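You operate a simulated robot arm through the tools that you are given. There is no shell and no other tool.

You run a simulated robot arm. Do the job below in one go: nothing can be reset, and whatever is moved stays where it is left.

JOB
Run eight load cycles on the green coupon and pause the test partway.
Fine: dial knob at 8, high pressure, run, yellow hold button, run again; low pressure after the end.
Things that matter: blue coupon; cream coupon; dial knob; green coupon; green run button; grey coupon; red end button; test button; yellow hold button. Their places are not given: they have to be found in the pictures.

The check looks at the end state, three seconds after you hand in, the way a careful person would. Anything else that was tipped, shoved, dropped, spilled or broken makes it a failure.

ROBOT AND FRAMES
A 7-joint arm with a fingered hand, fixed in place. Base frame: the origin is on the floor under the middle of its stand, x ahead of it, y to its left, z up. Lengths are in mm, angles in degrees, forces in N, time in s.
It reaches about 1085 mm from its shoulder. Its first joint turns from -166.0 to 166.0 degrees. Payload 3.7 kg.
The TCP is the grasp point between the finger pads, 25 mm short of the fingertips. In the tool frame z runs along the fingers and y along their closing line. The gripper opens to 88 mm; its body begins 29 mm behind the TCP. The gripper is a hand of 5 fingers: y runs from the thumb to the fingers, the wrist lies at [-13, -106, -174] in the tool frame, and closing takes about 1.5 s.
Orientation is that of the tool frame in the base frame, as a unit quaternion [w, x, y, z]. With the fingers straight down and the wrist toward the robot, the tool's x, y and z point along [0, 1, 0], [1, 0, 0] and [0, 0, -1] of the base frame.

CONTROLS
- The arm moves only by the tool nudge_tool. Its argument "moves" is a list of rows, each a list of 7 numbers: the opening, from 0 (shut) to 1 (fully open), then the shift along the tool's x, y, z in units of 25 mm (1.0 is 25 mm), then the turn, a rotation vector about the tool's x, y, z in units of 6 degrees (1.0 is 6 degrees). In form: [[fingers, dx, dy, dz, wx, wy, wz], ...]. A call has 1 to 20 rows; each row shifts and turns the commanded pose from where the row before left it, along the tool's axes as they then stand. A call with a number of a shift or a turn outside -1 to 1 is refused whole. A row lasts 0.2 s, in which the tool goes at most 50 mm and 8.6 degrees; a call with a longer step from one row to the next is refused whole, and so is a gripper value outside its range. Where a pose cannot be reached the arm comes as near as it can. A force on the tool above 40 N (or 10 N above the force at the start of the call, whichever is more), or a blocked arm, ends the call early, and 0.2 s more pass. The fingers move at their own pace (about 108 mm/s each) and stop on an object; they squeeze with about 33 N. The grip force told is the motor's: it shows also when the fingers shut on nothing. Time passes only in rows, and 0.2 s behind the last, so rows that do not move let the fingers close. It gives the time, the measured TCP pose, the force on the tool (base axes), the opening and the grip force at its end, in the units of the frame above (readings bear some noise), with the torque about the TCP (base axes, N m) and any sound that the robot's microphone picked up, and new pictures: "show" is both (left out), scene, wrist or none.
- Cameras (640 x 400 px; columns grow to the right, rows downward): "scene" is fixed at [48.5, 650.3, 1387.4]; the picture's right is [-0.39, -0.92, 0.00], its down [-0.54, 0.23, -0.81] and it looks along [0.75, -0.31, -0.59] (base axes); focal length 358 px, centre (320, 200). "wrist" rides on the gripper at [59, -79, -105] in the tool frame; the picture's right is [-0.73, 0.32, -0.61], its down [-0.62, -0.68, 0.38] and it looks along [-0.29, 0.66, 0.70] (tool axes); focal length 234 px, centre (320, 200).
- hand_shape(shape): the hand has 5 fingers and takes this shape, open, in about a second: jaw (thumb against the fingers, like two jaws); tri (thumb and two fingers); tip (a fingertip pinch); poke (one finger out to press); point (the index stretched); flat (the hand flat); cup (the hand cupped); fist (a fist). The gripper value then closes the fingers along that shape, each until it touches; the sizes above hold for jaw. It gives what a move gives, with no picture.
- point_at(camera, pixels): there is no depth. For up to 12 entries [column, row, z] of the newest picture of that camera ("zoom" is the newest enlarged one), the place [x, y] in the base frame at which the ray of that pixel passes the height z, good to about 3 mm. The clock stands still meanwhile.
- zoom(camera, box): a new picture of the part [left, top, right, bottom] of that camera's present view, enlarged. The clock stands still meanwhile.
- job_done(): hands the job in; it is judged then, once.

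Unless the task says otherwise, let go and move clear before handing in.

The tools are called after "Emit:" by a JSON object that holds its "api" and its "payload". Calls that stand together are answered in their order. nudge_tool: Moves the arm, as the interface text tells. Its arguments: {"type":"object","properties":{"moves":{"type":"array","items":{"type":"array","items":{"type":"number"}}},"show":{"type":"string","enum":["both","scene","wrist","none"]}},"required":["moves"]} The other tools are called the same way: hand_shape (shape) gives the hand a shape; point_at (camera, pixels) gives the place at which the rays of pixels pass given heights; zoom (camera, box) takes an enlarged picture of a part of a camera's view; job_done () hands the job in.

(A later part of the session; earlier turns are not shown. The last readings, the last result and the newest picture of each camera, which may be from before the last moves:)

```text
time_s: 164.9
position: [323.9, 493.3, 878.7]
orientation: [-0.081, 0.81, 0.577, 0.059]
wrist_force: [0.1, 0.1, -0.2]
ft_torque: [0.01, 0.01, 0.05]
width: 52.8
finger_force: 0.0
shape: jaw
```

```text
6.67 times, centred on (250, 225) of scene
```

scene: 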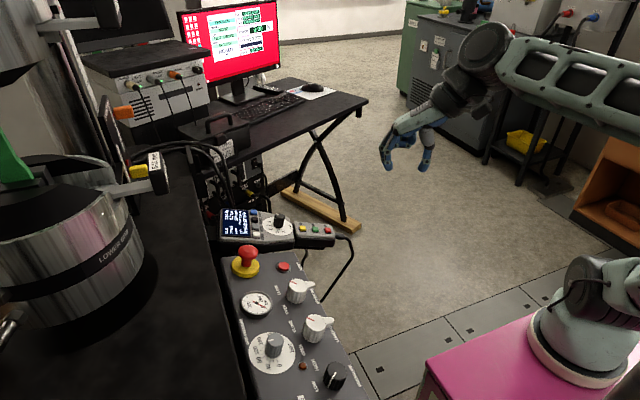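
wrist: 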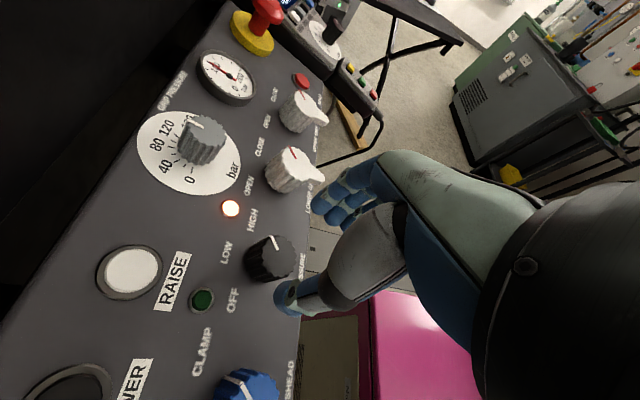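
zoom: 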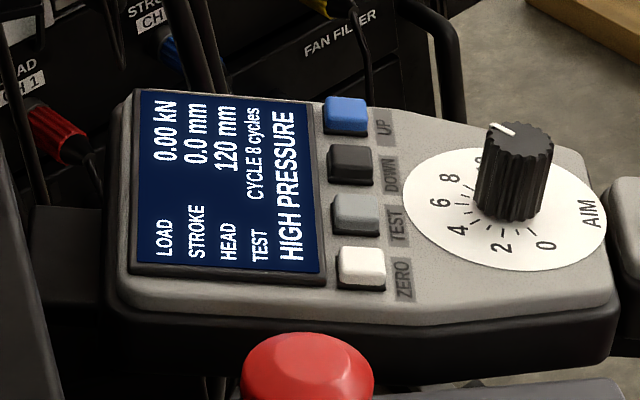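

HIGH PRESSURE holds with the hand off, and the grip gauge is back near 100. Next I'll rotate back to yaw 65° and retrace my path toward the pendant.

Emit:
{"api": "nudge_tool", "payload": {"moves": [[0.6, 0, 0, -0.4, 0, 0, -0.98], [0.6, 0, 0, -0.4, 0, 0, -0.98], [0.6, 0, 0, -0.4, 0, 0, -0.98], [0.6, 0, 0, 0, 0, 0, -0.98], [0.6, 0, 0, 0, 0, 0, -0.98], [0.6, 0, 0, 0, 0, 0, -0.98], [0.6, 0, 0, 0, 0, 0, -0.98], [0.6, 0, 0, 0, 0, 0, -0.98], [0.6, 0, 0, 0, 0, 0, -0.98], [0.6, 0, 0, 0, 0, 0, -0.98], [0.6, 0, 0, 0, 0, 0, -0.98], [0.6, 0, 0, 0, 0, 0, -0.98], [0.6, 0, 0, 0, 0, 0, -0.98], [0.6, 0, 0, 0, 0, 0, -0.98], [0.6, 0, 0, 0, 0, 0, 0]], "show": "none"}}

Emit:
{"api": "zoom", "payload": {"camera": "scene", "box": [0, 60, 160, 220]}}

```text
time_s: 168.1
position: [324.6, 487.8, 908.6]
orientation: [-0.022, 0.23, 0.968, 0.098]
wrist_force: [0.7, 0.4, 0.0]
ft_torque: [0.02, 0.01, 0.0]
width: 52.4
finger_force: 0.1
shape: jaw
```

```text
2.50 times, centred on (80, 140) of scene
```

zoom: 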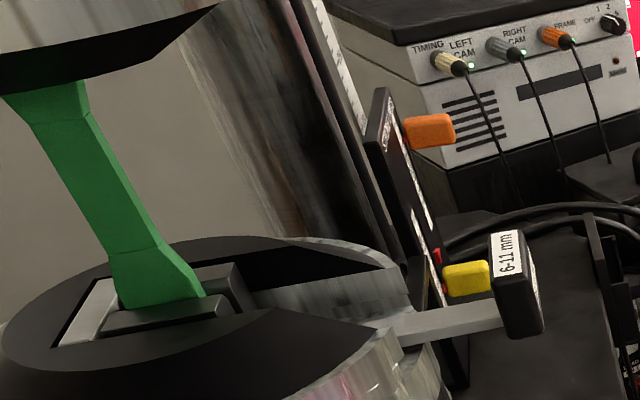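

The green coupon is still clamped. Retracing the path back over to the pendant.

Emit:
{"api": "nudge_tool", "payload": {"moves": [[0.6, -0.48, -0.06, -0.847, 0, 0, 0], [0.6, -0.48, -0.06, -0.847, 0, 0, 0], [0.6, -0.48, -0.06, -0.847, 0, 0, 0], [0.6, -0.48, -0.06, -0.847, 0, 0, 0], [0.6, -0.48, -0.06, -0.847, 0, 0, 0], [0.6, -0.48, -0.06, -0.847, 0, 0, 0], [0.6, -0.88, 0.4286, -0.043, 0, 0, 0], [0.6, -0.88, 0.4286, -0.043, 0, 0, 0], [0.6, -0.88, 0.4286, -0.043, 0, 0, 0], [0.6, -0.88, 0.4286, -0.043, 0, 0, 0], [0.6, -0.88, 0.4286, -0.043, 0, 0, 0], [0.6, -0.88, 0.4286, -0.043, 0, 0, 0], [0.6, -0.88, 0.4286, -0.043, 0, 0, 0], [0.6, -0.88, 0.4286, -0.043, 0, 0, 0], [0.6, -0.88, 0.4286, -0.043, 0, 0, 0], [0.6, -0.88, 0.4286, -0.043, 0, 0, 0], [0.6, -0.88, 0.4286, -0.043, 0, 0, 0], [0.6, -0.88, 0.4286, -0.043, 0, 0, 0], [0.6, 0, 0, 0, 0, 0, 0]], "show": "none"}}

Emit:
{"api": "hand_shape", "payload": {"shape": "poke"}}

Emit:
{"api": "zoom", "payload": {"camera": "scene", "box": [250, 80, 370, 200]}}

Emit:
{"api": "zoom", "payload": {"camera": "wrist", "box": [120, 100, 420, 400]}}

```text
time_s: 172.1
position: [680.3, 416.0, 1035.1]
orientation: [-0.022, 0.23, 0.968, 0.098]
wrist_force: [0.1, -0.4, -0.4]
ft_torque: [0.02, 0.01, -0.05]
width: 52.5
finger_force: 0.0
shape: jaw
```

```text
time_s: 173.0
position: [680.4, 414.2, 1035.4]
orientation: [-0.022, 0.231, 0.968, 0.098]
wrist_force: [0.1, 0.6, -0.5]
ft_torque: [-0.01, 0.0, -0.01]
width: 0.2
finger_force: 0.0
shape: poke
```

```text
3.33 times, centred on (310, 140) of scene
```

zoom: 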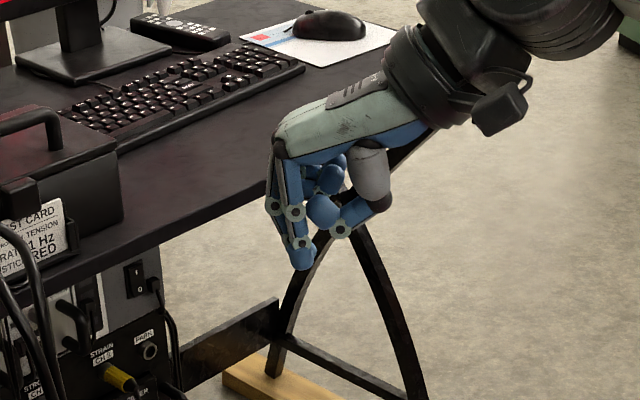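

```text
1.33 times, centred on (270, 250) of wrist
```

zoom: 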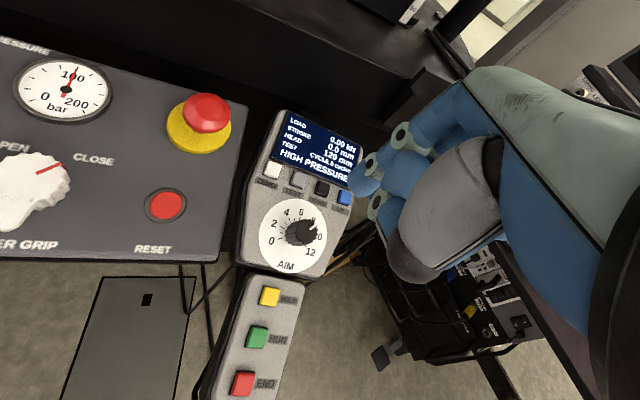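

The poke finger's tip works out to about tool (6, 4, 26). I'll refine the button positions from this view.

Emit:
{"api": "zoom", "payload": {"camera": "wrist", "box": [180, 280, 300, 400]}}

Emit:
{"api": "point_at", "payload": {"camera": "wrist", "pixels": [[232.4, 322.9, 793], [232.4, 322.9, 788], [221.9, 353, 786], [221.9, 353, 781], [212.1, 386.8, 778], [212.1, 386.8, 773]]}}

Emit:
{"api": "point_at", "payload": {"camera": "scene", "pixels": [[302.75, 228, 793], [302.75, 228, 788], [315.4, 229.1, 786], [315.4, 229.1, 781], [327.9, 230, 778], [327.9, 230, 773]]}}

```text
3.33 times, centred on (240, 340) of wrist
```

zoom: 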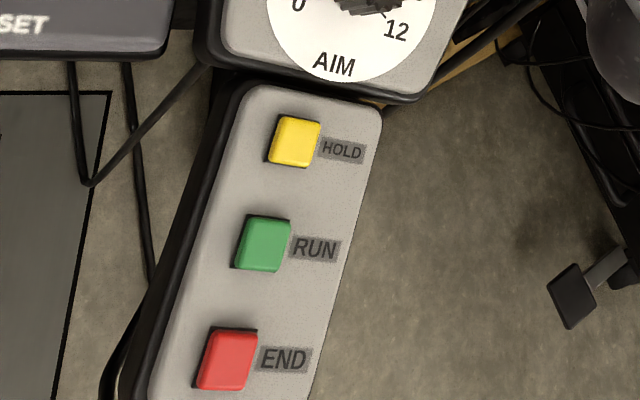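

```text
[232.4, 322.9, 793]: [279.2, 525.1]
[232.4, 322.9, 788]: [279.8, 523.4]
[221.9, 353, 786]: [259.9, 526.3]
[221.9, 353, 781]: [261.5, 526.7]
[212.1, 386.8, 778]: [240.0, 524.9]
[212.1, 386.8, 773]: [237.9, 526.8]
```

```text
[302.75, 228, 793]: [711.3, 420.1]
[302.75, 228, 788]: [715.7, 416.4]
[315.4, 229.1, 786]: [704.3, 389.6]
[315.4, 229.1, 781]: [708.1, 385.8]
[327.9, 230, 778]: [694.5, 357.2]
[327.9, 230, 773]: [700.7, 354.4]
```

Emit:
{"api": "zoom", "payload": {"camera": "wrist", "box": [180, 280, 300, 400]}}

Emit:
{"api": "point_at", "payload": {"camera": "zoom", "pixels": [[294, 141, 793], [294, 141, 788], [262, 243, 786], [262, 243, 781], [226, 360, 778], [226, 360, 773]]}}

```text
3.33 times, centred on (240, 340) of wrist
```

zoom: 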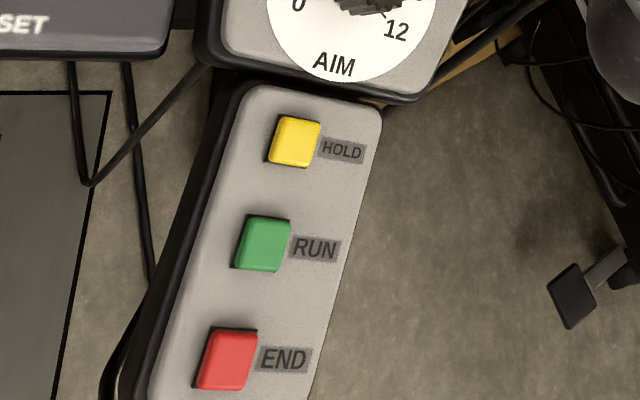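

```text
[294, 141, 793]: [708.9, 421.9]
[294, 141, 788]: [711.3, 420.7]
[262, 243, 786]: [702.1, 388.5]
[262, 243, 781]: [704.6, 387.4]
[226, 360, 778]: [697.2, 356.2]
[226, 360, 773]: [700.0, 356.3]
```

Buttons are at about yellow (709.5, 422, 794), green (704, 389, 786.5) and red (699, 356, 779). I'll hover the poke fingertip about 25 mm above the green button.

Emit:
{"api": "nudge_tool", "payload": {"moves": [[0, -0.3, -0.3, 0.94, 0, 0, 0], [0, -0.3, -0.3, 0.94, 0, 0, 0], [0, -0.3, -0.3, 0.94, 0, 0, 0], [0, -0.3, -0.3, 0.94, 0, 0, 0], [0, -0.3, -0.3, 0.94, 0, 0, 0], [0, -0.3, -0.3, 0.94, 0, 0, 0], [0, -0.3, -0.3, 0.94, 0, 0, 0], [0, -0.3, -0.3, 0.94, 0, 0, 0], [0, 0, 0, 0, 0, 0, 0]], "show": "both"}}

Emit:
{"api": "zoom", "payload": {"camera": "scene", "box": [270, 180, 350, 250]}}

Emit:
{"api": "zoom", "payload": {"camera": "wrist", "box": [200, 170, 360, 330]}}

```text
time_s: 175.0
position: [703.7, 374.3, 838.8]
orientation: [-0.022, 0.231, 0.968, 0.098]
wrist_force: [1.0, 0.4, 0.0]
ft_torque: [0.0, 0.0, 0.01]
width: 0.0
finger_force: 33.1
shape: jaw
```

scene: 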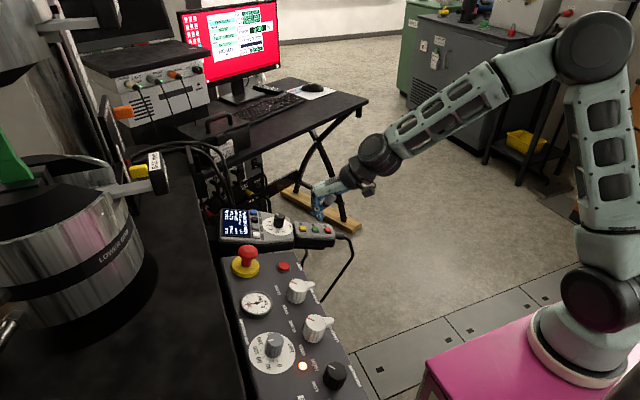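
wrist: 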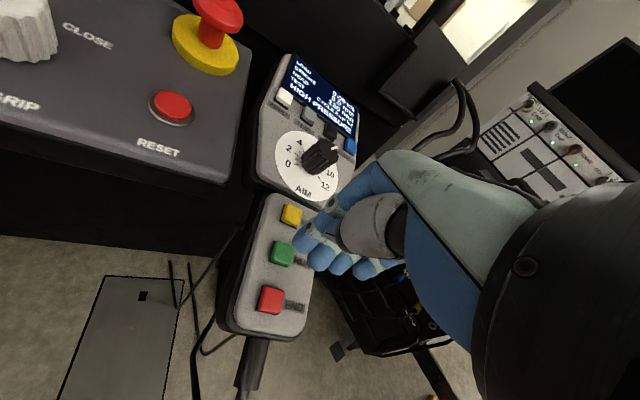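

```text
5.71 times, centred on (310, 215) of scene
```

zoom: 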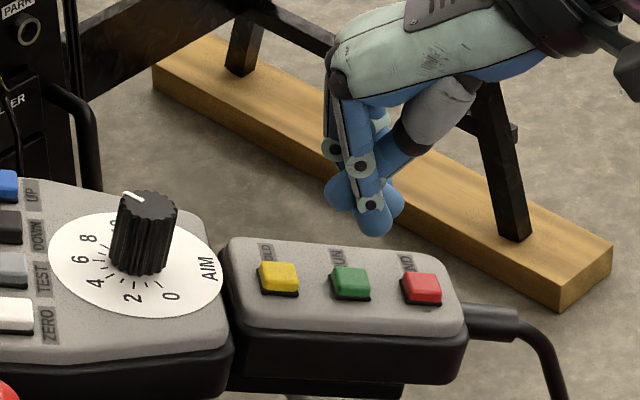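

```text
2.50 times, centred on (280, 250) of wrist
```

zoom: 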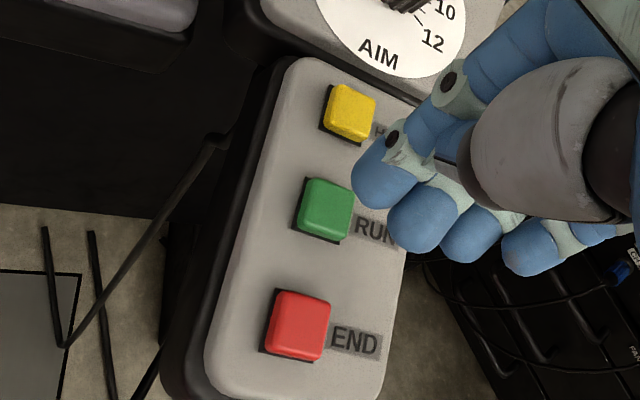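

The value 0 seems to have turned the poke into a closed jaw ("shape: jaw"). I'll rise, set poke again, and test which gripper value keeps it.

Emit:
{"api": "nudge_tool", "payload": {"moves": [[0, 0, 0, -1, 0, 0, 0], [0, 0, 0, -1, 0, 0, 0], [0, 0, 0, -1, 0, 0, 0], [0, 0, 0, -1, 0, 0, 0]], "show": "none"}}

Emit:
{"api": "hand_shape", "payload": {"shape": "poke"}}

Emit:
{"api": "nudge_tool", "payload": {"moves": [[1, 0, 0, 0, 0, 0, 0], [1, 0, 0, 0, 0, 0, 0], [1, 0, 0, 0, 0, 0, 0]], "show": "wrist"}}

Emit:
{"api": "zoom", "payload": {"camera": "scene", "box": [270, 130, 370, 230]}}

```text
time_s: 176.0
position: [704.1, 352.7, 934.3]
orientation: [-0.023, 0.23, 0.968, 0.098]
wrist_force: [0.2, 0.6, 0.0]
ft_torque: [0.03, 0.01, 0.0]
width: 0.0
finger_force: 32.9
shape: jaw
```

```text
time_s: 176.9
position: [705.1, 355.2, 934.3]
orientation: [-0.023, 0.23, 0.968, 0.097]
wrist_force: [0.6, 0.4, -0.4]
ft_torque: [0.02, -0.01, 0.01]
width: 0.0
finger_force: 0.0
shape: poke
```

```text
time_s: 177.7
position: [705.0, 352.6, 935.1]
orientation: [-0.022, 0.23, 0.968, 0.097]
wrist_force: [-0.2, 0.3, 0.5]
ft_torque: [-0.01, 0.01, 0.02]
width: 0.0
finger_force: 0.1
shape: poke
```

wrist: 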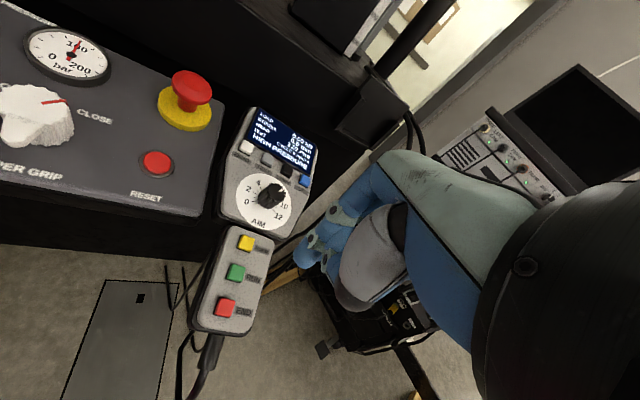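

```text
4.00 times, centred on (320, 180) of scene
```

zoom: 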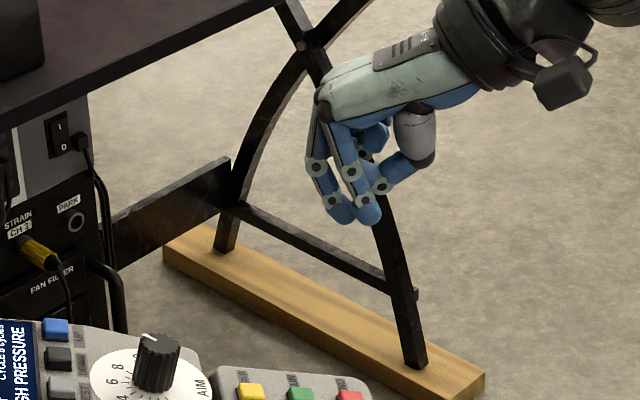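

With value 1 it stays in poke. I'll look closer at which fingertip is lowest now.

Emit:
{"api": "zoom", "payload": {"camera": "scene", "box": [305, 150, 365, 200]}}

Emit:
{"api": "zoom", "payload": {"camera": "wrist", "box": [260, 180, 400, 320]}}

```text
8.00 times, centred on (335, 175) of scene
```

zoom: 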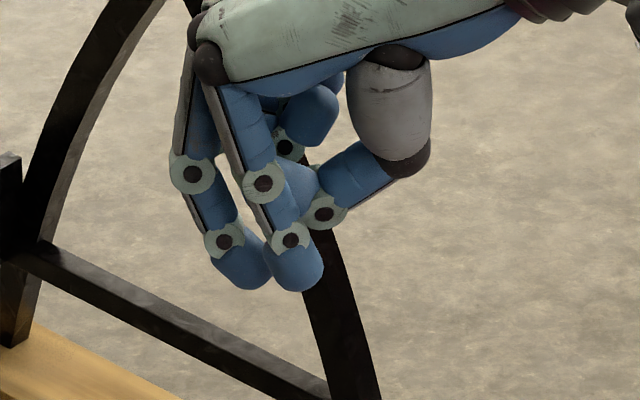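

```text
2.86 times, centred on (330, 250) of wrist
```

zoom: 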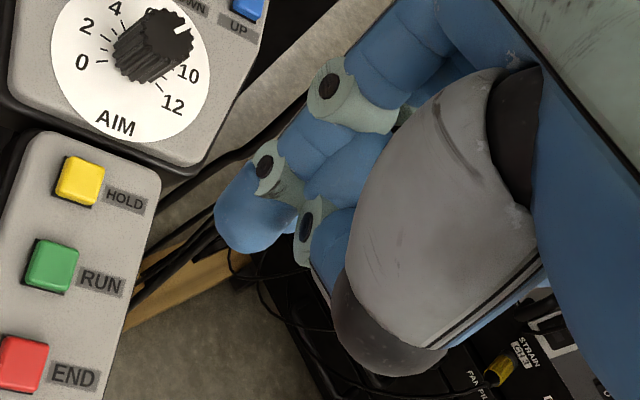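

The middle finger got caught behind the thumb because I went to poke from a closed hand. I'll open to jaw first and then form poke cleanly.

Emit:
{"api": "hand_shape", "payload": {"shape": "jaw"}}

Emit:
{"api": "nudge_tool", "payload": {"moves": [[1, 0, 0, 0, 0, 0, 0], [1, 0, 0, 0, 0, 0, 0], [1, 0, 0, 0, 0, 0, 0]], "show": "none"}}

Emit:
{"api": "hand_shape", "payload": {"shape": "poke"}}

Emit:
{"api": "nudge_tool", "payload": {"moves": [[1, 0, 0, 0, 0, 0, 0], [1, 0, 0, 0, 0, 0, 0], [1, 0, 0, 0, 0, 0, 0], [1, 0, 0, 0, 0, 0, 0]], "show": "wrist"}}

Emit:
{"api": "zoom", "payload": {"camera": "scene", "box": [305, 150, 365, 200]}}

Emit:
{"api": "zoom", "payload": {"camera": "wrist", "box": [220, 180, 400, 360]}}

```text
time_s: 178.6
position: [704.8, 353.5, 934.8]
orientation: [-0.022, 0.23, 0.968, 0.098]
wrist_force: [0.3, 0.2, -0.6]
ft_torque: [-0.03, 0.01, 0.0]
width: 88.0
finger_force: 0.1
shape: jaw
```

```text
time_s: 179.4
position: [706.2, 353.1, 934.6]
orientation: [-0.022, 0.23, 0.968, 0.098]
wrist_force: [-0.2, 0.8, 0.2]
ft_torque: [0.01, -0.01, -0.05]
width: 88.0
finger_force: 0.1
shape: jaw
```

```text
time_s: 180.3
position: [704.8, 353.3, 933.5]
orientation: [-0.022, 0.229, 0.968, 0.098]
wrist_force: [0.1, 1.2, 1.0]
ft_torque: [0.0, 0.01, 0.01]
width: 0.0
finger_force: 0.1
shape: poke
```

```text
time_s: 181.3
position: [704.7, 354.0, 934.6]
orientation: [-0.023, 0.23, 0.968, 0.097]
wrist_force: [-0.7, 0.9, 0.2]
ft_torque: [-0.01, -0.03, 0.01]
width: 0.0
finger_force: 0.0
shape: poke
```

wrist: 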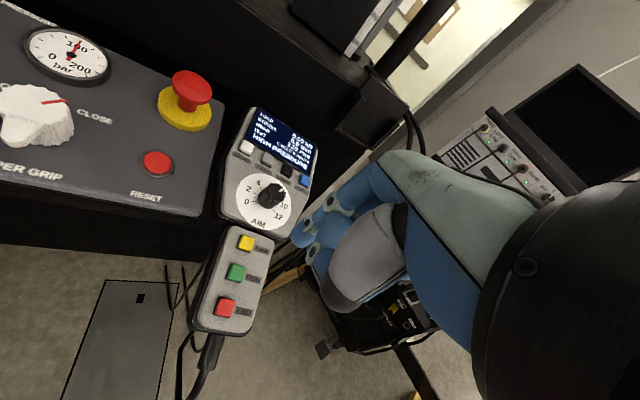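

```text
8.00 times, centred on (335, 175) of scene
```

zoom: 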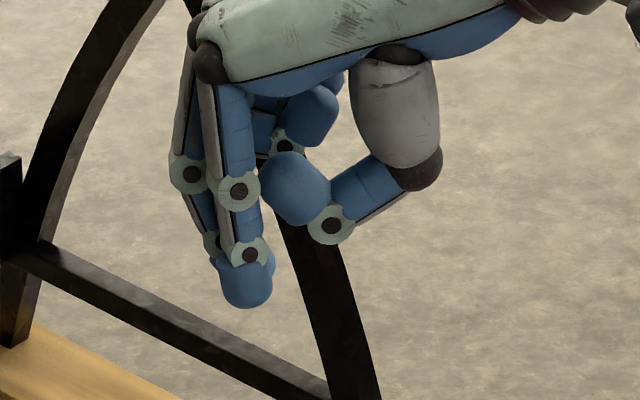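

```text
2.22 times, centred on (310, 270) of wrist
```

zoom: 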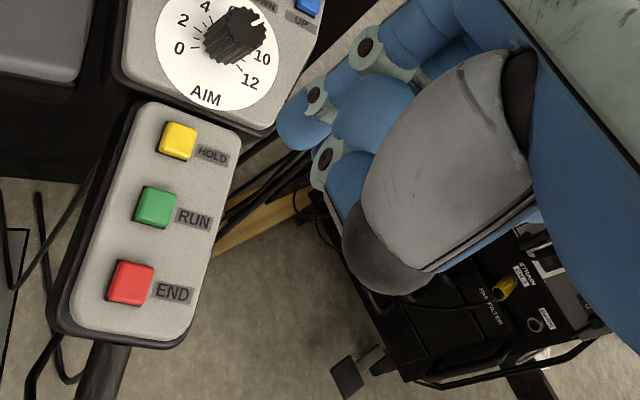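

In poke, the index leads and the middle sits close beside it. I'll see whether "point" gives a cleaner single finger.

Emit:
{"api": "hand_shape", "payload": {"shape": "point"}}

Emit:
{"api": "zoom", "payload": {"camera": "scene", "box": [300, 150, 370, 210]}}

Emit:
{"api": "zoom", "payload": {"camera": "wrist", "box": [220, 140, 420, 340]}}

```text
time_s: 182.2
position: [704.9, 352.4, 934.4]
orientation: [-0.022, 0.23, 0.968, 0.098]
wrist_force: [0.0, -0.4, -0.6]
ft_torque: [0.0, 0.01, -0.02]
width: 0.0
finger_force: 0.0
shape: point
```

```text
6.67 times, centred on (335, 180) of scene
```

zoom: 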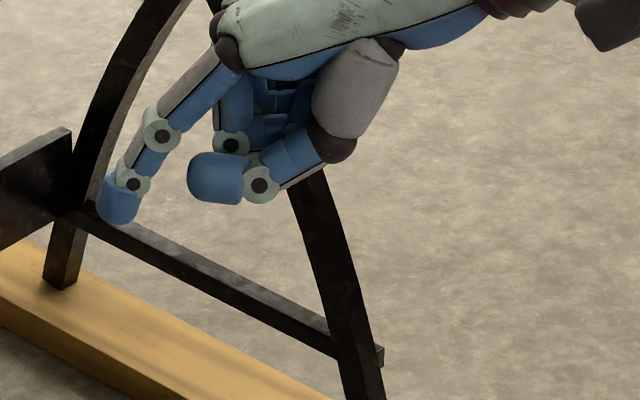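

```text
2.00 times, centred on (320, 240) of wrist
```

zoom: 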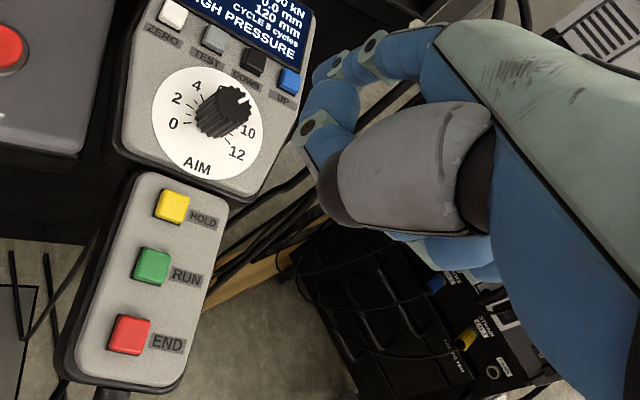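

"Point" leaves the thumb nearly as low as the index, so poke is better: its index tip leads the others by more than 12 mm. Returning to poke and hovering over green again with gripper value 1.

Emit:
{"api": "hand_shape", "payload": {"shape": "jaw"}}

Emit:
{"api": "hand_shape", "payload": {"shape": "poke"}}

Emit:
{"api": "nudge_tool", "payload": {"moves": [[1, 0, 0, 0, 0, 0, 0], [1, 0, 0, 1, 0, 0, 0], [1, 0, 0, 1, 0, 0, 0], [1, 0, 0, 1, 0, 0, 0], [1, -0.1, 0, 0.6, 0, 0, 0], [1, 0, 0, 0, 0, 0, 0]], "show": "both"}}

Emit:
{"api": "zoom", "payload": {"camera": "scene", "box": [270, 180, 350, 250]}}

Emit:
{"api": "zoom", "payload": {"camera": "wrist", "box": [200, 170, 360, 330]}}

```text
time_s: 183.1
position: [704.6, 354.3, 934.3]
orientation: [-0.021, 0.231, 0.968, 0.097]
wrist_force: [0.1, -0.1, 0.6]
ft_torque: [-0.01, -0.02, 0.0]
width: 87.7
finger_force: 0.0
shape: jaw
```

```text
time_s: 184.0
position: [706.5, 353.9, 934.1]
orientation: [-0.022, 0.23, 0.968, 0.098]
wrist_force: [0.2, 0.1, 0.6]
ft_torque: [-0.03, -0.03, 0.02]
width: 0.0
finger_force: 0.1
shape: poke
```

```text
time_s: 185.4
position: [708.0, 371.2, 847.4]
orientation: [-0.021, 0.231, 0.968, 0.098]
wrist_force: [0.3, 0.5, 0.4]
ft_torque: [0.0, 0.01, 0.0]
width: 0.0
finger_force: 0.1
shape: poke
```

scene: 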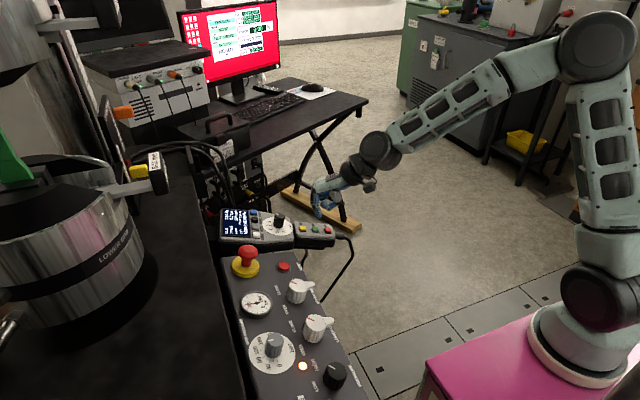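
wrist: 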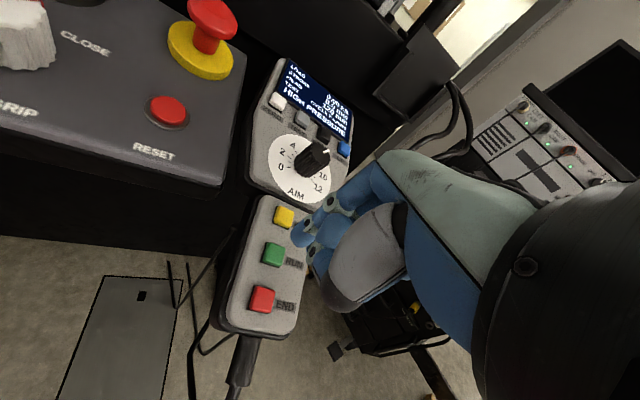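

```text
5.71 times, centred on (310, 215) of scene
```

zoom: 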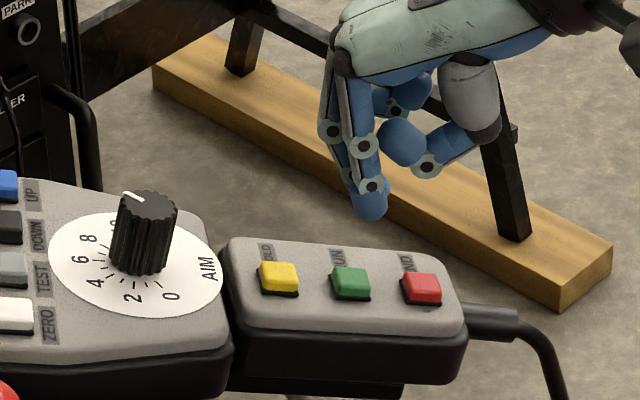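

```text
2.50 times, centred on (280, 250) of wrist
```

zoom: 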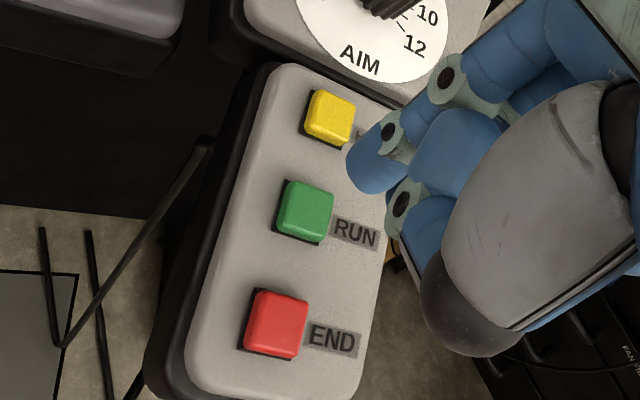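

The green button lies right under the fingertip: tool (5.6, 3.2, 63) against the tip at (6.3, 3.7, 26). I'll go down to just above it.

Emit:
{"api": "nudge_tool", "payload": {"moves": [[1, -0.02, 0, 0.5, 0, 0, 0], [1, 0, 0, 0.5, 0, 0, 0], [1, 0, 0, 0.25, 0, 0, 0], [1, 0, 0, 0, 0, 0, 0]], "show": "wrist"}}

Emit:
{"api": "zoom", "payload": {"camera": "scene", "box": [280, 200, 340, 250]}}

Emit:
{"api": "zoom", "payload": {"camera": "wrist", "box": [220, 190, 360, 330]}}

```text
time_s: 186.4
position: [707.2, 378.1, 817.9]
orientation: [-0.022, 0.229, 0.968, 0.098]
wrist_force: [-0.9, 0.2, -0.1]
ft_torque: [0.01, 0.01, 0.03]
width: 0.0
finger_force: 0.1
shape: poke
```

wrist: 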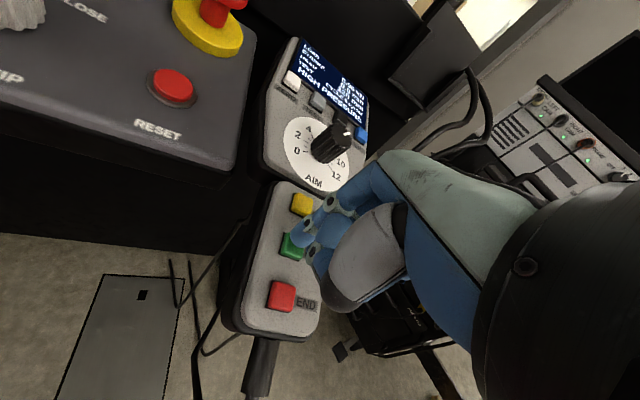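

```text
8.00 times, centred on (310, 225) of scene
```

zoom: 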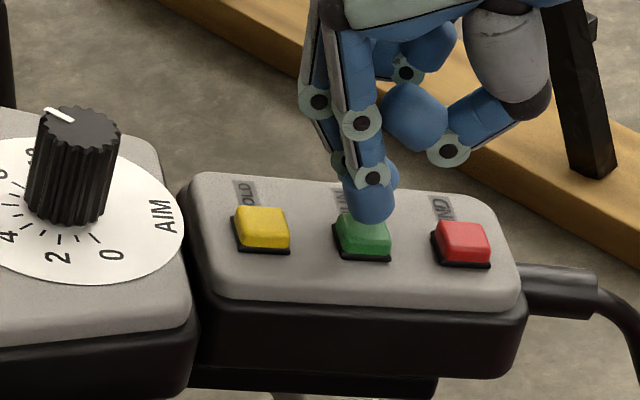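

```text
2.86 times, centred on (290, 260) of wrist
```

zoom: 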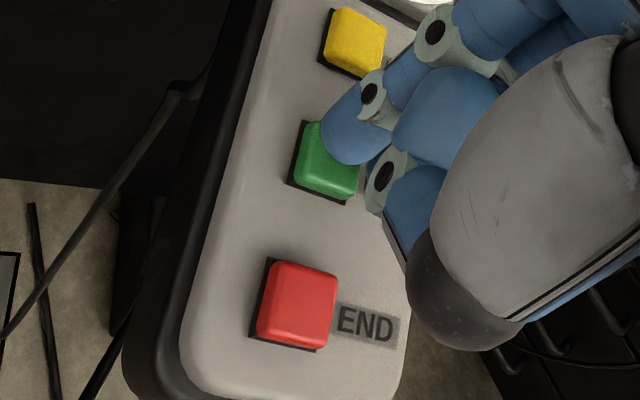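

The tip is about 6 mm above green. Pressing run gently.

Emit:
{"api": "nudge_tool", "payload": {"moves": [[1, 0, 0, 0.14, 0, 0, 0], [1, 0, 0, 0.12, 0, 0, 0], [1, 0, 0, 0.1, 0, 0, 0]], "show": "none"}}

Emit:
{"api": "zoom", "payload": {"camera": "scene", "box": [210, 195, 310, 255]}}

Emit:
{"api": "zoom", "payload": {"camera": "scene", "box": [280, 200, 340, 250]}}

```text
time_s: 187.2
position: [707.4, 380.0, 808.4]
orientation: [-0.021, 0.23, 0.968, 0.098]
wrist_force: [-0.6, -0.2, 3.3]
ft_torque: [0.05, 0.04, 0.0]
width: 0.2
finger_force: 0.1
shape: poke
heard: click
```

```text
6.40 times, centred on (260, 225) of scene
```

zoom: 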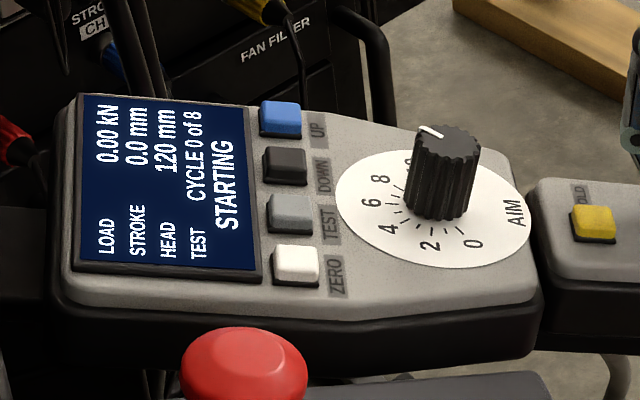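

```text
8.00 times, centred on (310, 225) of scene
```

zoom: 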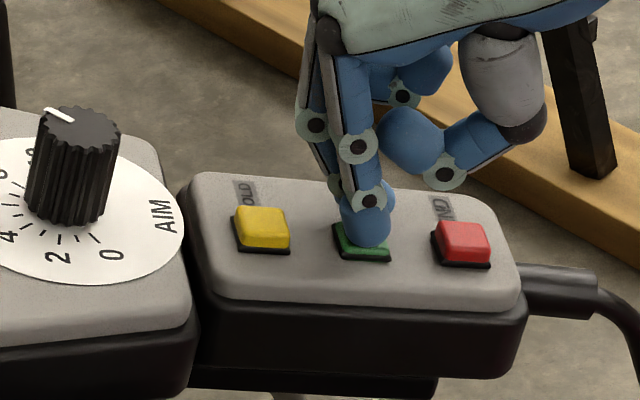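

Click: the screen shows "CYCLE 0 of 8, STARTING". I'll lift and move over the yellow button, and watch the cycle count.

Emit:
{"api": "nudge_tool", "payload": {"moves": [[1, 0, 0, -0.4, 0, 0, 0], [1, 0, 0, -0.35, 0, 0, 0], [1, 0.21, 0.654, -0.02, 0, 0, 0], [1, 0.21, 0.654, -0.02, 0, 0, 0], [1, 0, 0, 0, 0, 0, 0]], "show": "none"}}

Emit:
{"api": "zoom", "payload": {"camera": "scene", "box": [210, 195, 310, 255]}}

Emit:
{"api": "zoom", "payload": {"camera": "scene", "box": [280, 200, 340, 250]}}

Emit:
{"api": "zoom", "payload": {"camera": "wrist", "box": [220, 190, 360, 330]}}

```text
time_s: 188.4
position: [712.3, 406.9, 833.8]
orientation: [-0.022, 0.23, 0.968, 0.097]
wrist_force: [-0.3, 0.1, 0.1]
ft_torque: [-0.03, 0.02, 0.0]
width: 0.2
finger_force: 0.1
shape: poke
```

```text
6.40 times, centred on (260, 225) of scene
```

zoom: 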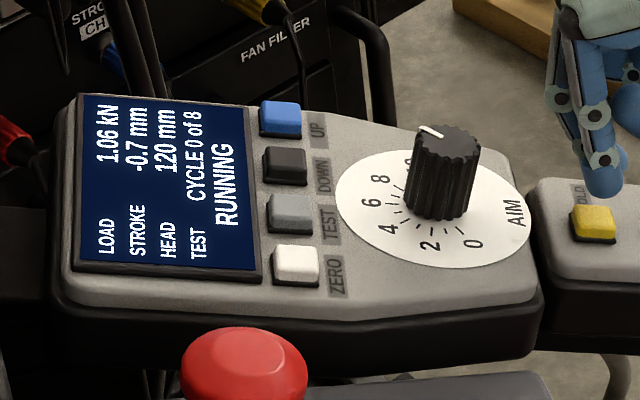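

```text
8.00 times, centred on (310, 225) of scene
```

zoom: 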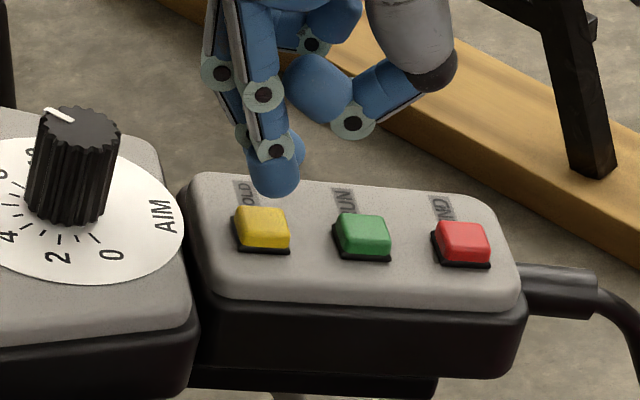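

```text
2.86 times, centred on (290, 260) of wrist
```

zoom: 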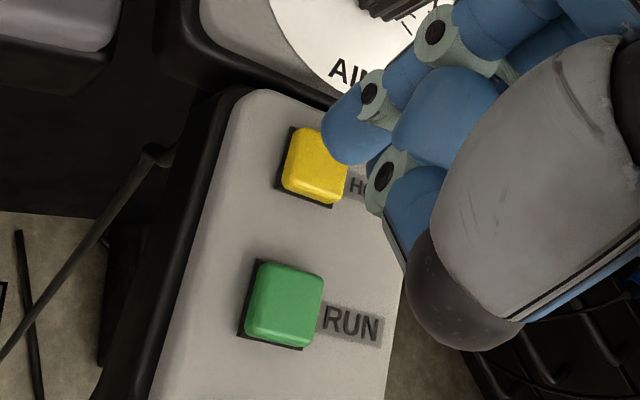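

RUNNING at cycle 0 of 8, with the tip about 16 mm above yellow. I'll get closer and wait a second to see the cycle rate.

Emit:
{"api": "nudge_tool", "payload": {"moves": [[1, -0.06, -0.05, 0.35, 0, 0, 0], [1, 0, 0, 0, 0, 0, 0], [1, 0, 0, 0, 0, 0, 0], [1, 0, 0, 0, 0, 0, 0], [1, 0, 0, 0, 0, 0, 0]], "show": "none"}}

Emit:
{"api": "zoom", "payload": {"camera": "scene", "box": [210, 195, 310, 255]}}

```text
time_s: 189.6
position: [713.5, 407.3, 826.0]
orientation: [-0.021, 0.229, 0.968, 0.098]
wrist_force: [-0.3, 0.3, 0.1]
ft_torque: [0.01, 0.0, 0.04]
width: 0.0
finger_force: 0.1
shape: poke
```

```text
6.40 times, centred on (260, 225) of scene
```

zoom: 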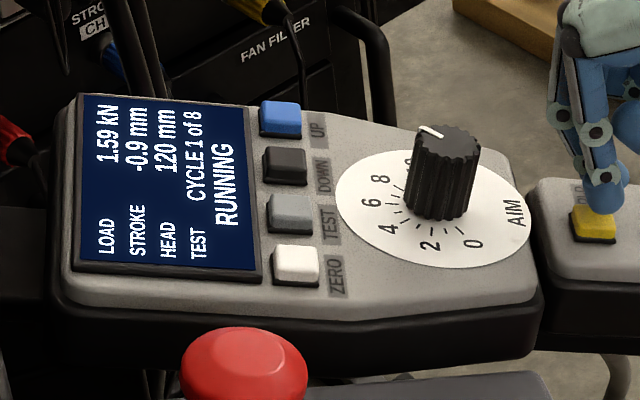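

Cycle 1 of 8 after about 2 s. Waiting about 2 s more before holding.

Emit:
{"api": "nudge_tool", "payload": {"moves": [[1, 0, 0, 0, 0, 0, 0], [1, 0, 0, 0, 0, 0, 0], [1, 0, 0, 0, 0, 0, 0], [1, 0, 0, 0, 0, 0, 0], [1, 0, 0, 0, 0, 0, 0], [1, 0, 0, 0, 0, 0, 0], [1, 0, 0, 0, 0, 0, 0], [1, 0, 0, 0, 0, 0, 0], [1, 0, 0, 0, 0, 0, 0]], "show": "none"}}

Emit:
{"api": "zoom", "payload": {"camera": "scene", "box": [210, 195, 310, 255]}}

```text
time_s: 191.6
position: [714.7, 407.3, 824.7]
orientation: [-0.022, 0.23, 0.968, 0.098]
wrist_force: [0.6, 0.2, -0.5]
ft_torque: [0.01, -0.03, 0.02]
width: 0.0
finger_force: 0.1
shape: poke
```

```text
6.40 times, centred on (260, 225) of scene
```

zoom: 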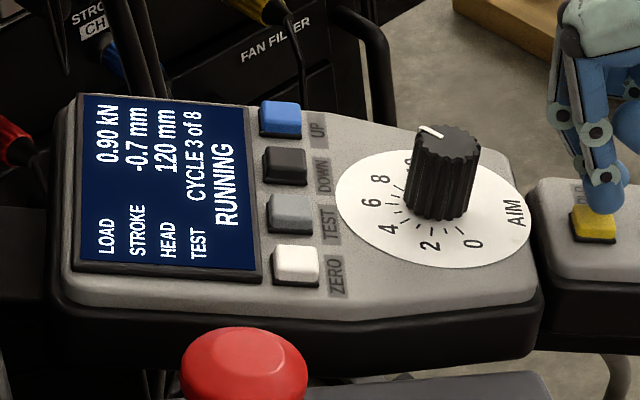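

Cycle 3 of 8, still running. Pressing the yellow hold button now.

Emit:
{"api": "nudge_tool", "payload": {"moves": [[1, 0, 0, 0.16, 0, 0, 0], [1, 0, 0, 0.14, 0, 0, 0], [1, 0, 0, 0.12, 0, 0, 0]], "show": "none"}}

Emit:
{"api": "zoom", "payload": {"camera": "scene", "box": [210, 195, 310, 255]}}

```text
time_s: 192.4
position: [713.5, 409.4, 814.7]
orientation: [-0.021, 0.231, 0.968, 0.099]
wrist_force: [3.6, -2.4, 13.0]
ft_torque: [0.07, -0.03, -0.05]
width: 0.0
finger_force: 0.1
shape: poke
heard: click
```

```text
6.40 times, centred on (260, 225) of scene
```

zoom: 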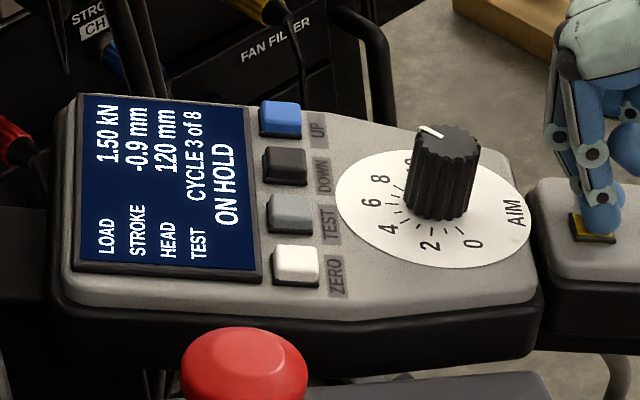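

ON HOLD at cycle 3 of 8. I'll lift, move back over the green button and let the hold stand for a moment.

Emit:
{"api": "nudge_tool", "payload": {"moves": [[1, 0, 0, -0.4, 0, 0, 0], [1, 0, 0, -0.35, 0, 0, 0], [1, -0.16, -0.59, 0.03, 0, 0, 0], [1, -0.16, -0.59, 0.03, 0, 0, 0], [1, 0, 0, 0, 0, 0, 0], [1, 0, 0, 0, 0, 0, 0], [1, 0, 0, 0, 0, 0, 0]], "show": "none"}}

Emit:
{"api": "zoom", "payload": {"camera": "scene", "box": [210, 195, 310, 255]}}

Emit:
{"api": "zoom", "payload": {"camera": "scene", "box": [280, 200, 340, 250]}}

Emit:
{"api": "zoom", "payload": {"camera": "wrist", "box": [220, 190, 360, 330]}}

```text
time_s: 194.0
position: [706.6, 377.3, 824.3]
orientation: [-0.022, 0.23, 0.968, 0.098]
wrist_force: [-0.2, 0.0, -0.5]
ft_torque: [-0.01, -0.04, 0.04]
width: 0.1
finger_force: 0.1
shape: poke
```

```text
6.40 times, centred on (260, 225) of scene
```

zoom: 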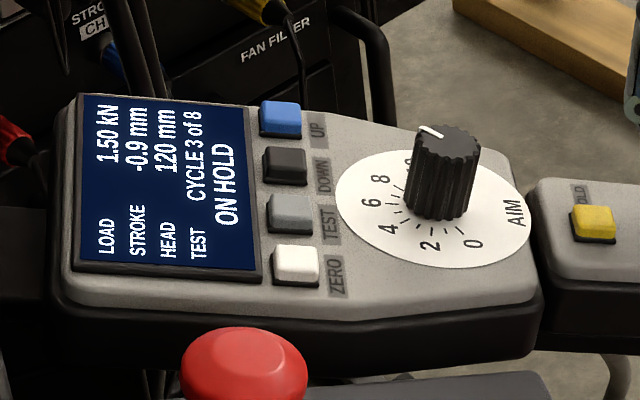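

```text
8.00 times, centred on (310, 225) of scene
```

zoom: 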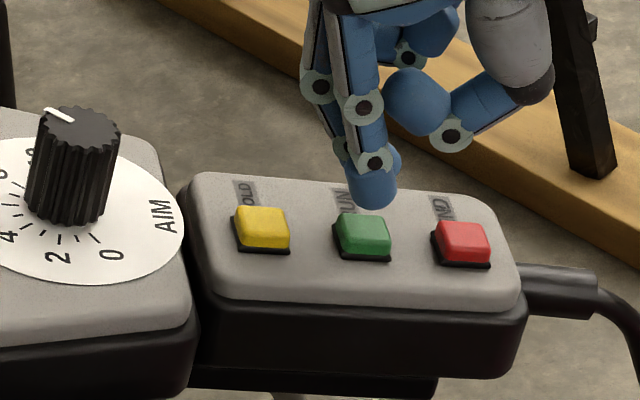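

```text
2.86 times, centred on (290, 260) of wrist
```

zoom: 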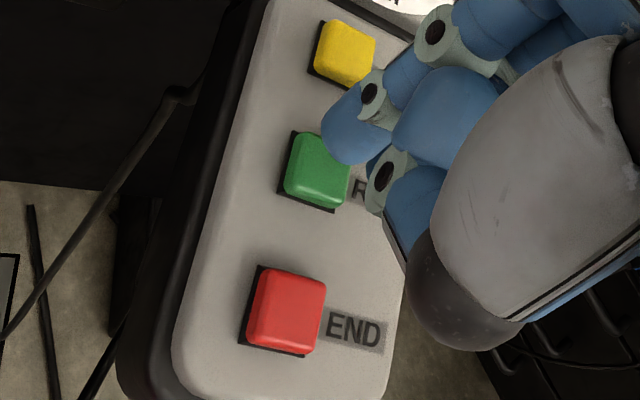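

The hold is steady with the finger over green. After a short pause, I'll press run again.

Emit:
{"api": "nudge_tool", "payload": {"moves": [[1, 0, 0, 0, 0, 0, 0], [1, 0, 0, 0, 0, 0, 0], [1, 0, 0, 0, 0, 0, 0], [1, 0, 0, 0, 0, 0, 0], [1, 0, 0, 0.3, 0, 0, 0], [1, 0, 0, 0.18, 0, 0, 0], [1, 0, 0, 0.12, 0, 0, 0], [1, 0, 0, 0.08, 0, 0, 0]], "show": "none"}}

Emit:
{"api": "zoom", "payload": {"camera": "scene", "box": [210, 195, 310, 255]}}

```text
time_s: 195.8
position: [707.7, 380.6, 808.7]
orientation: [-0.021, 0.231, 0.968, 0.098]
wrist_force: [-0.8, -1.0, 6.8]
ft_torque: [0.05, 0.05, 0.02]
width: 0.0
finger_force: 0.1
shape: poke
heard: click
```

```text
6.40 times, centred on (260, 225) of scene
```

zoom: 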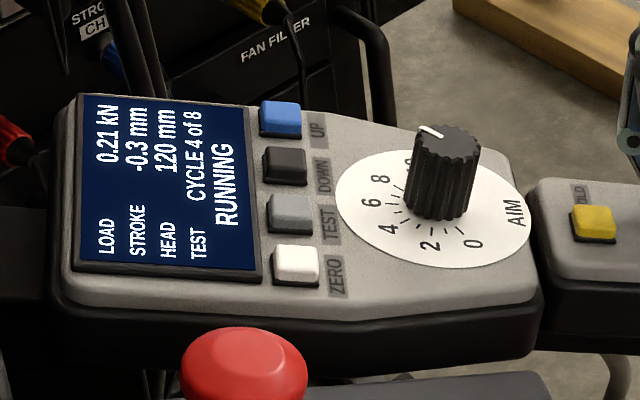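

Running again at cycle 4 of 8. Lifting clear and waiting for the test to finish.

Emit:
{"api": "nudge_tool", "payload": {"moves": [[1, 0, 0, -0.5, 0, 0, 0], [1, 0, 0, -0.8, 0, 0, 0], [1, 0, 0, -1, 0, 0, 0], [1, 0, 0, -1, 0, 0, 0], [1, 0, 0, -1, 0, 0, 0], [1, 0, 0, -1, 0, 0, 0], [1, 0, 0, 0, 0, 0, 0], [1, 0, 0, 0, 0, 0, 0], [1, 0, 0, 0, 0, 0, 0], [1, 0, 0, 0, 0, 0, 0], [1, 0, 0, 0, 0, 0, 0], [1, 0, 0, 0, 0, 0, 0]], "show": "none"}}

Emit:
{"api": "zoom", "payload": {"camera": "scene", "box": [210, 195, 310, 255]}}

```text
time_s: 198.4
position: [707.1, 354.6, 938.6]
orientation: [-0.022, 0.23, 0.968, 0.098]
wrist_force: [-0.6, 0.3, 0.3]
ft_torque: [0.01, 0.03, 0.04]
width: 0.0
finger_force: 0.1
shape: poke
```

```text
6.40 times, centred on (260, 225) of scene
```

zoom: 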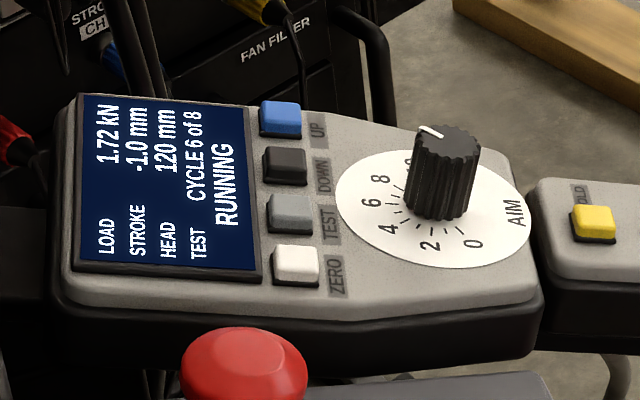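

Cycle 6 of 8. Waiting a few more seconds for the end.

Emit:
{"api": "nudge_tool", "payload": {"moves": [[1, 0, 0, 0, 0, 0, 0], [1, 0, 0, 0, 0, 0, 0], [1, 0, 0, 0, 0, 0, 0], [1, 0, 0, 0, 0, 0, 0], [1, 0, 0, 0, 0, 0, 0], [1, 0, 0, 0, 0, 0, 0], [1, 0, 0, 0, 0, 0, 0], [1, 0, 0, 0, 0, 0, 0], [1, 0, 0, 0, 0, 0, 0], [1, 0, 0, 0, 0, 0, 0], [1, 0, 0, 0, 0, 0, 0], [1, 0, 0, 0, 0, 0, 0], [1, 0, 0, 0, 0, 0, 0], [1, 0, 0, 0, 0, 0, 0], [1, 0, 0, 0, 0, 0, 0], [1, 0, 0, 0, 0, 0, 0]], "show": "none"}}

Emit:
{"api": "zoom", "payload": {"camera": "scene", "box": [210, 195, 310, 255]}}

Emit:
{"api": "zoom", "payload": {"camera": "scene", "box": [170, 0, 290, 90]}}

```text
time_s: 201.8
position: [707.1, 354.3, 938.6]
orientation: [-0.022, 0.23, 0.968, 0.098]
wrist_force: [0.5, 0.5, 0.8]
ft_torque: [0.0, -0.01, -0.05]
width: 0.0
finger_force: 0.0
shape: poke
```

```text
6.40 times, centred on (260, 225) of scene
```

zoom: 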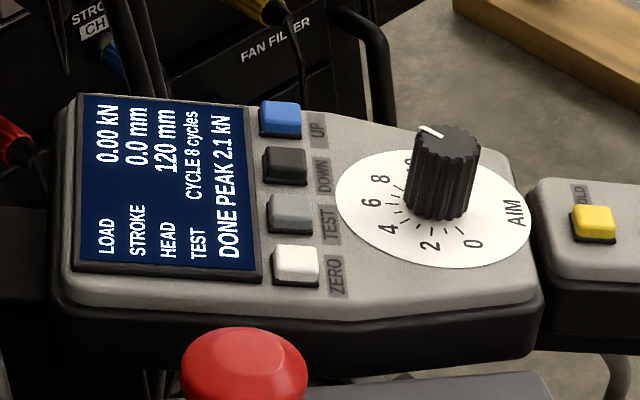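

```text
4.44 times, centred on (230, 45) of scene
```

zoom: 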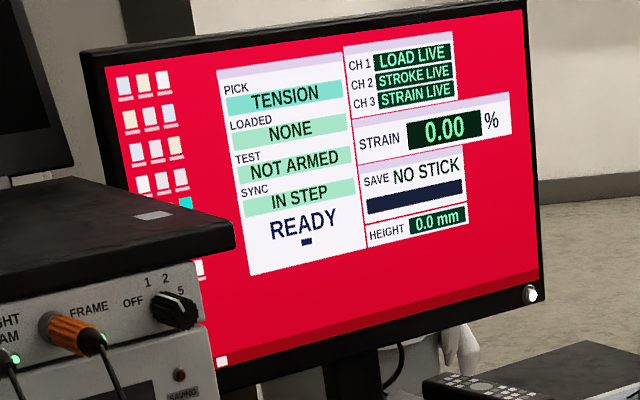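

The screen says "DONE PEAK 2.1 kN" with all 8 cycles complete. Now for low pressure: I'll open the hand to jaw and go back by the proven route.

Emit:
{"api": "hand_shape", "payload": {"shape": "jaw"}}

Emit:
{"api": "nudge_tool", "payload": {"moves": [[0.6, 0.47, 0.46, -0.665, 0, 0, 0], [0.6, 0.47, 0.46, -0.665, 0, 0, 0], [0.6, 0.47, 0.46, -0.665, 0, 0, 0], [0.6, 0.47, 0.46, -0.665, 0, 0, 0], [0.6, 0.47, 0.46, -0.665, 0, 0, 0], [0.6, 0.89, -0.417, 0.035, 0, 0, 0], [0.6, 0.89, -0.417, 0.035, 0, 0, 0], [0.6, 0.89, -0.417, 0.035, 0, 0, 0], [0.6, 0.89, -0.417, 0.035, 0, 0, 0], [0.6, 0.89, -0.417, 0.035, 0, 0, 0], [0.6, 0.89, -0.417, 0.035, 0, 0, 0], [0.6, 0.89, -0.417, 0.035, 0, 0, 0], [0.6, 0.89, -0.417, 0.035, 0, 0, 0], [0.6, 0.89, -0.417, 0.035, 0, 0, 0], [0.6, 0.89, -0.417, 0.035, 0, 0, 0], [0.6, 0.89, -0.417, 0.035, 0, 0, 0], [0.6, 0.89, -0.417, 0.035, 0, 0, 0], [0.6, 0, 0, 0, 0, 0, 0]], "show": "none"}}

Emit:
{"api": "zoom", "payload": {"camera": "scene", "box": [560, 0, 640, 400]}}

```text
time_s: 202.7
position: [707.1, 354.0, 938.4]
orientation: [-0.022, 0.23, 0.968, 0.097]
wrist_force: [0.2, -0.3, -0.3]
ft_torque: [-0.01, -0.04, 0.03]
width: 87.9
finger_force: 0.0
shape: jaw
```

```text
time_s: 206.5
position: [385.8, 424.7, 1025.4]
orientation: [-0.021, 0.23, 0.968, 0.097]
wrist_force: [-0.6, 0.2, -0.1]
ft_torque: [0.02, -0.03, -0.01]
width: 53.3
finger_force: 0.1
shape: jaw
```

```text
1.00 times, centred on (600, 200) of scene (not enlarged: the box is as wide or as high as the picture)
```

zoom: 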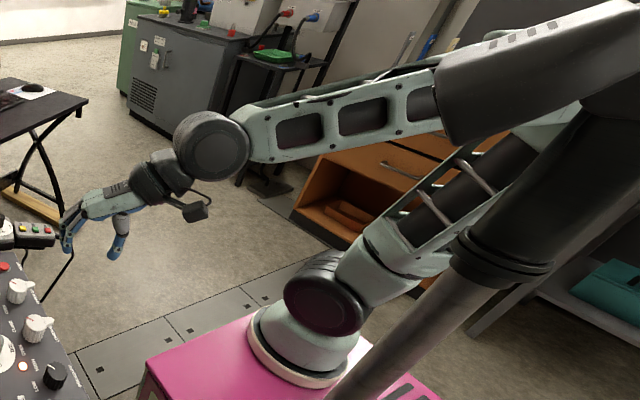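

It tracks, though the elbow sits a bit further back than before, so I'll go in cautiously in short steps.

Emit:
{"api": "nudge_tool", "payload": {"moves": [[0.62, 0.48, 0.06, 0.847, 0, 0, 0], [0.62, 0.48, 0.06, 0.847, 0, 0, 0], [0.62, 0, 0, 0, 0, 0, 0]], "show": "none"}}

Emit:
{"api": "zoom", "payload": {"camera": "scene", "box": [560, 0, 640, 400]}}

```text
time_s: 207.3
position: [364.7, 447.4, 985.9]
orientation: [-0.023, 0.231, 0.968, 0.098]
wrist_force: [-1.0, -0.1, 0.7]
ft_torque: [0.02, 0.0, -0.02]
width: 54.4
finger_force: 0.1
shape: jaw
```

```text
1.00 times, centred on (600, 200) of scene (not enlarged: the box is as wide or as high as the picture)
```

zoom: 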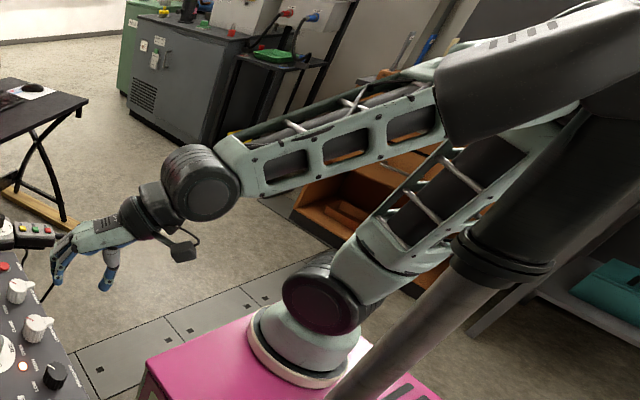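

Emit:
{"api": "nudge_tool", "payload": {"moves": [[0.62, 0.48, 0.06, 0.847, 0, 0, 0], [0.62, 0.48, 0.06, 0.847, 0, 0, 0], [0.62, 0, 0, 0, 0, 0, 0]], "show": "none"}}

Emit:
{"api": "zoom", "payload": {"camera": "scene", "box": [560, 0, 640, 400]}}

```text
time_s: 208.1
position: [344.7, 468.4, 948.6]
orientation: [-0.022, 0.231, 0.968, 0.098]
wrist_force: [-0.6, -0.8, -0.1]
ft_torque: [0.02, -0.01, 0.02]
width: 54.1
finger_force: 0.1
shape: jaw
```

```text
1.00 times, centred on (600, 200) of scene (not enlarged: the box is as wide or as high as the picture)
```

zoom: 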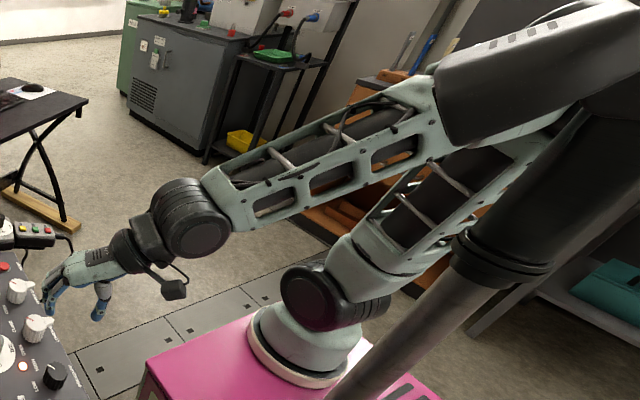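

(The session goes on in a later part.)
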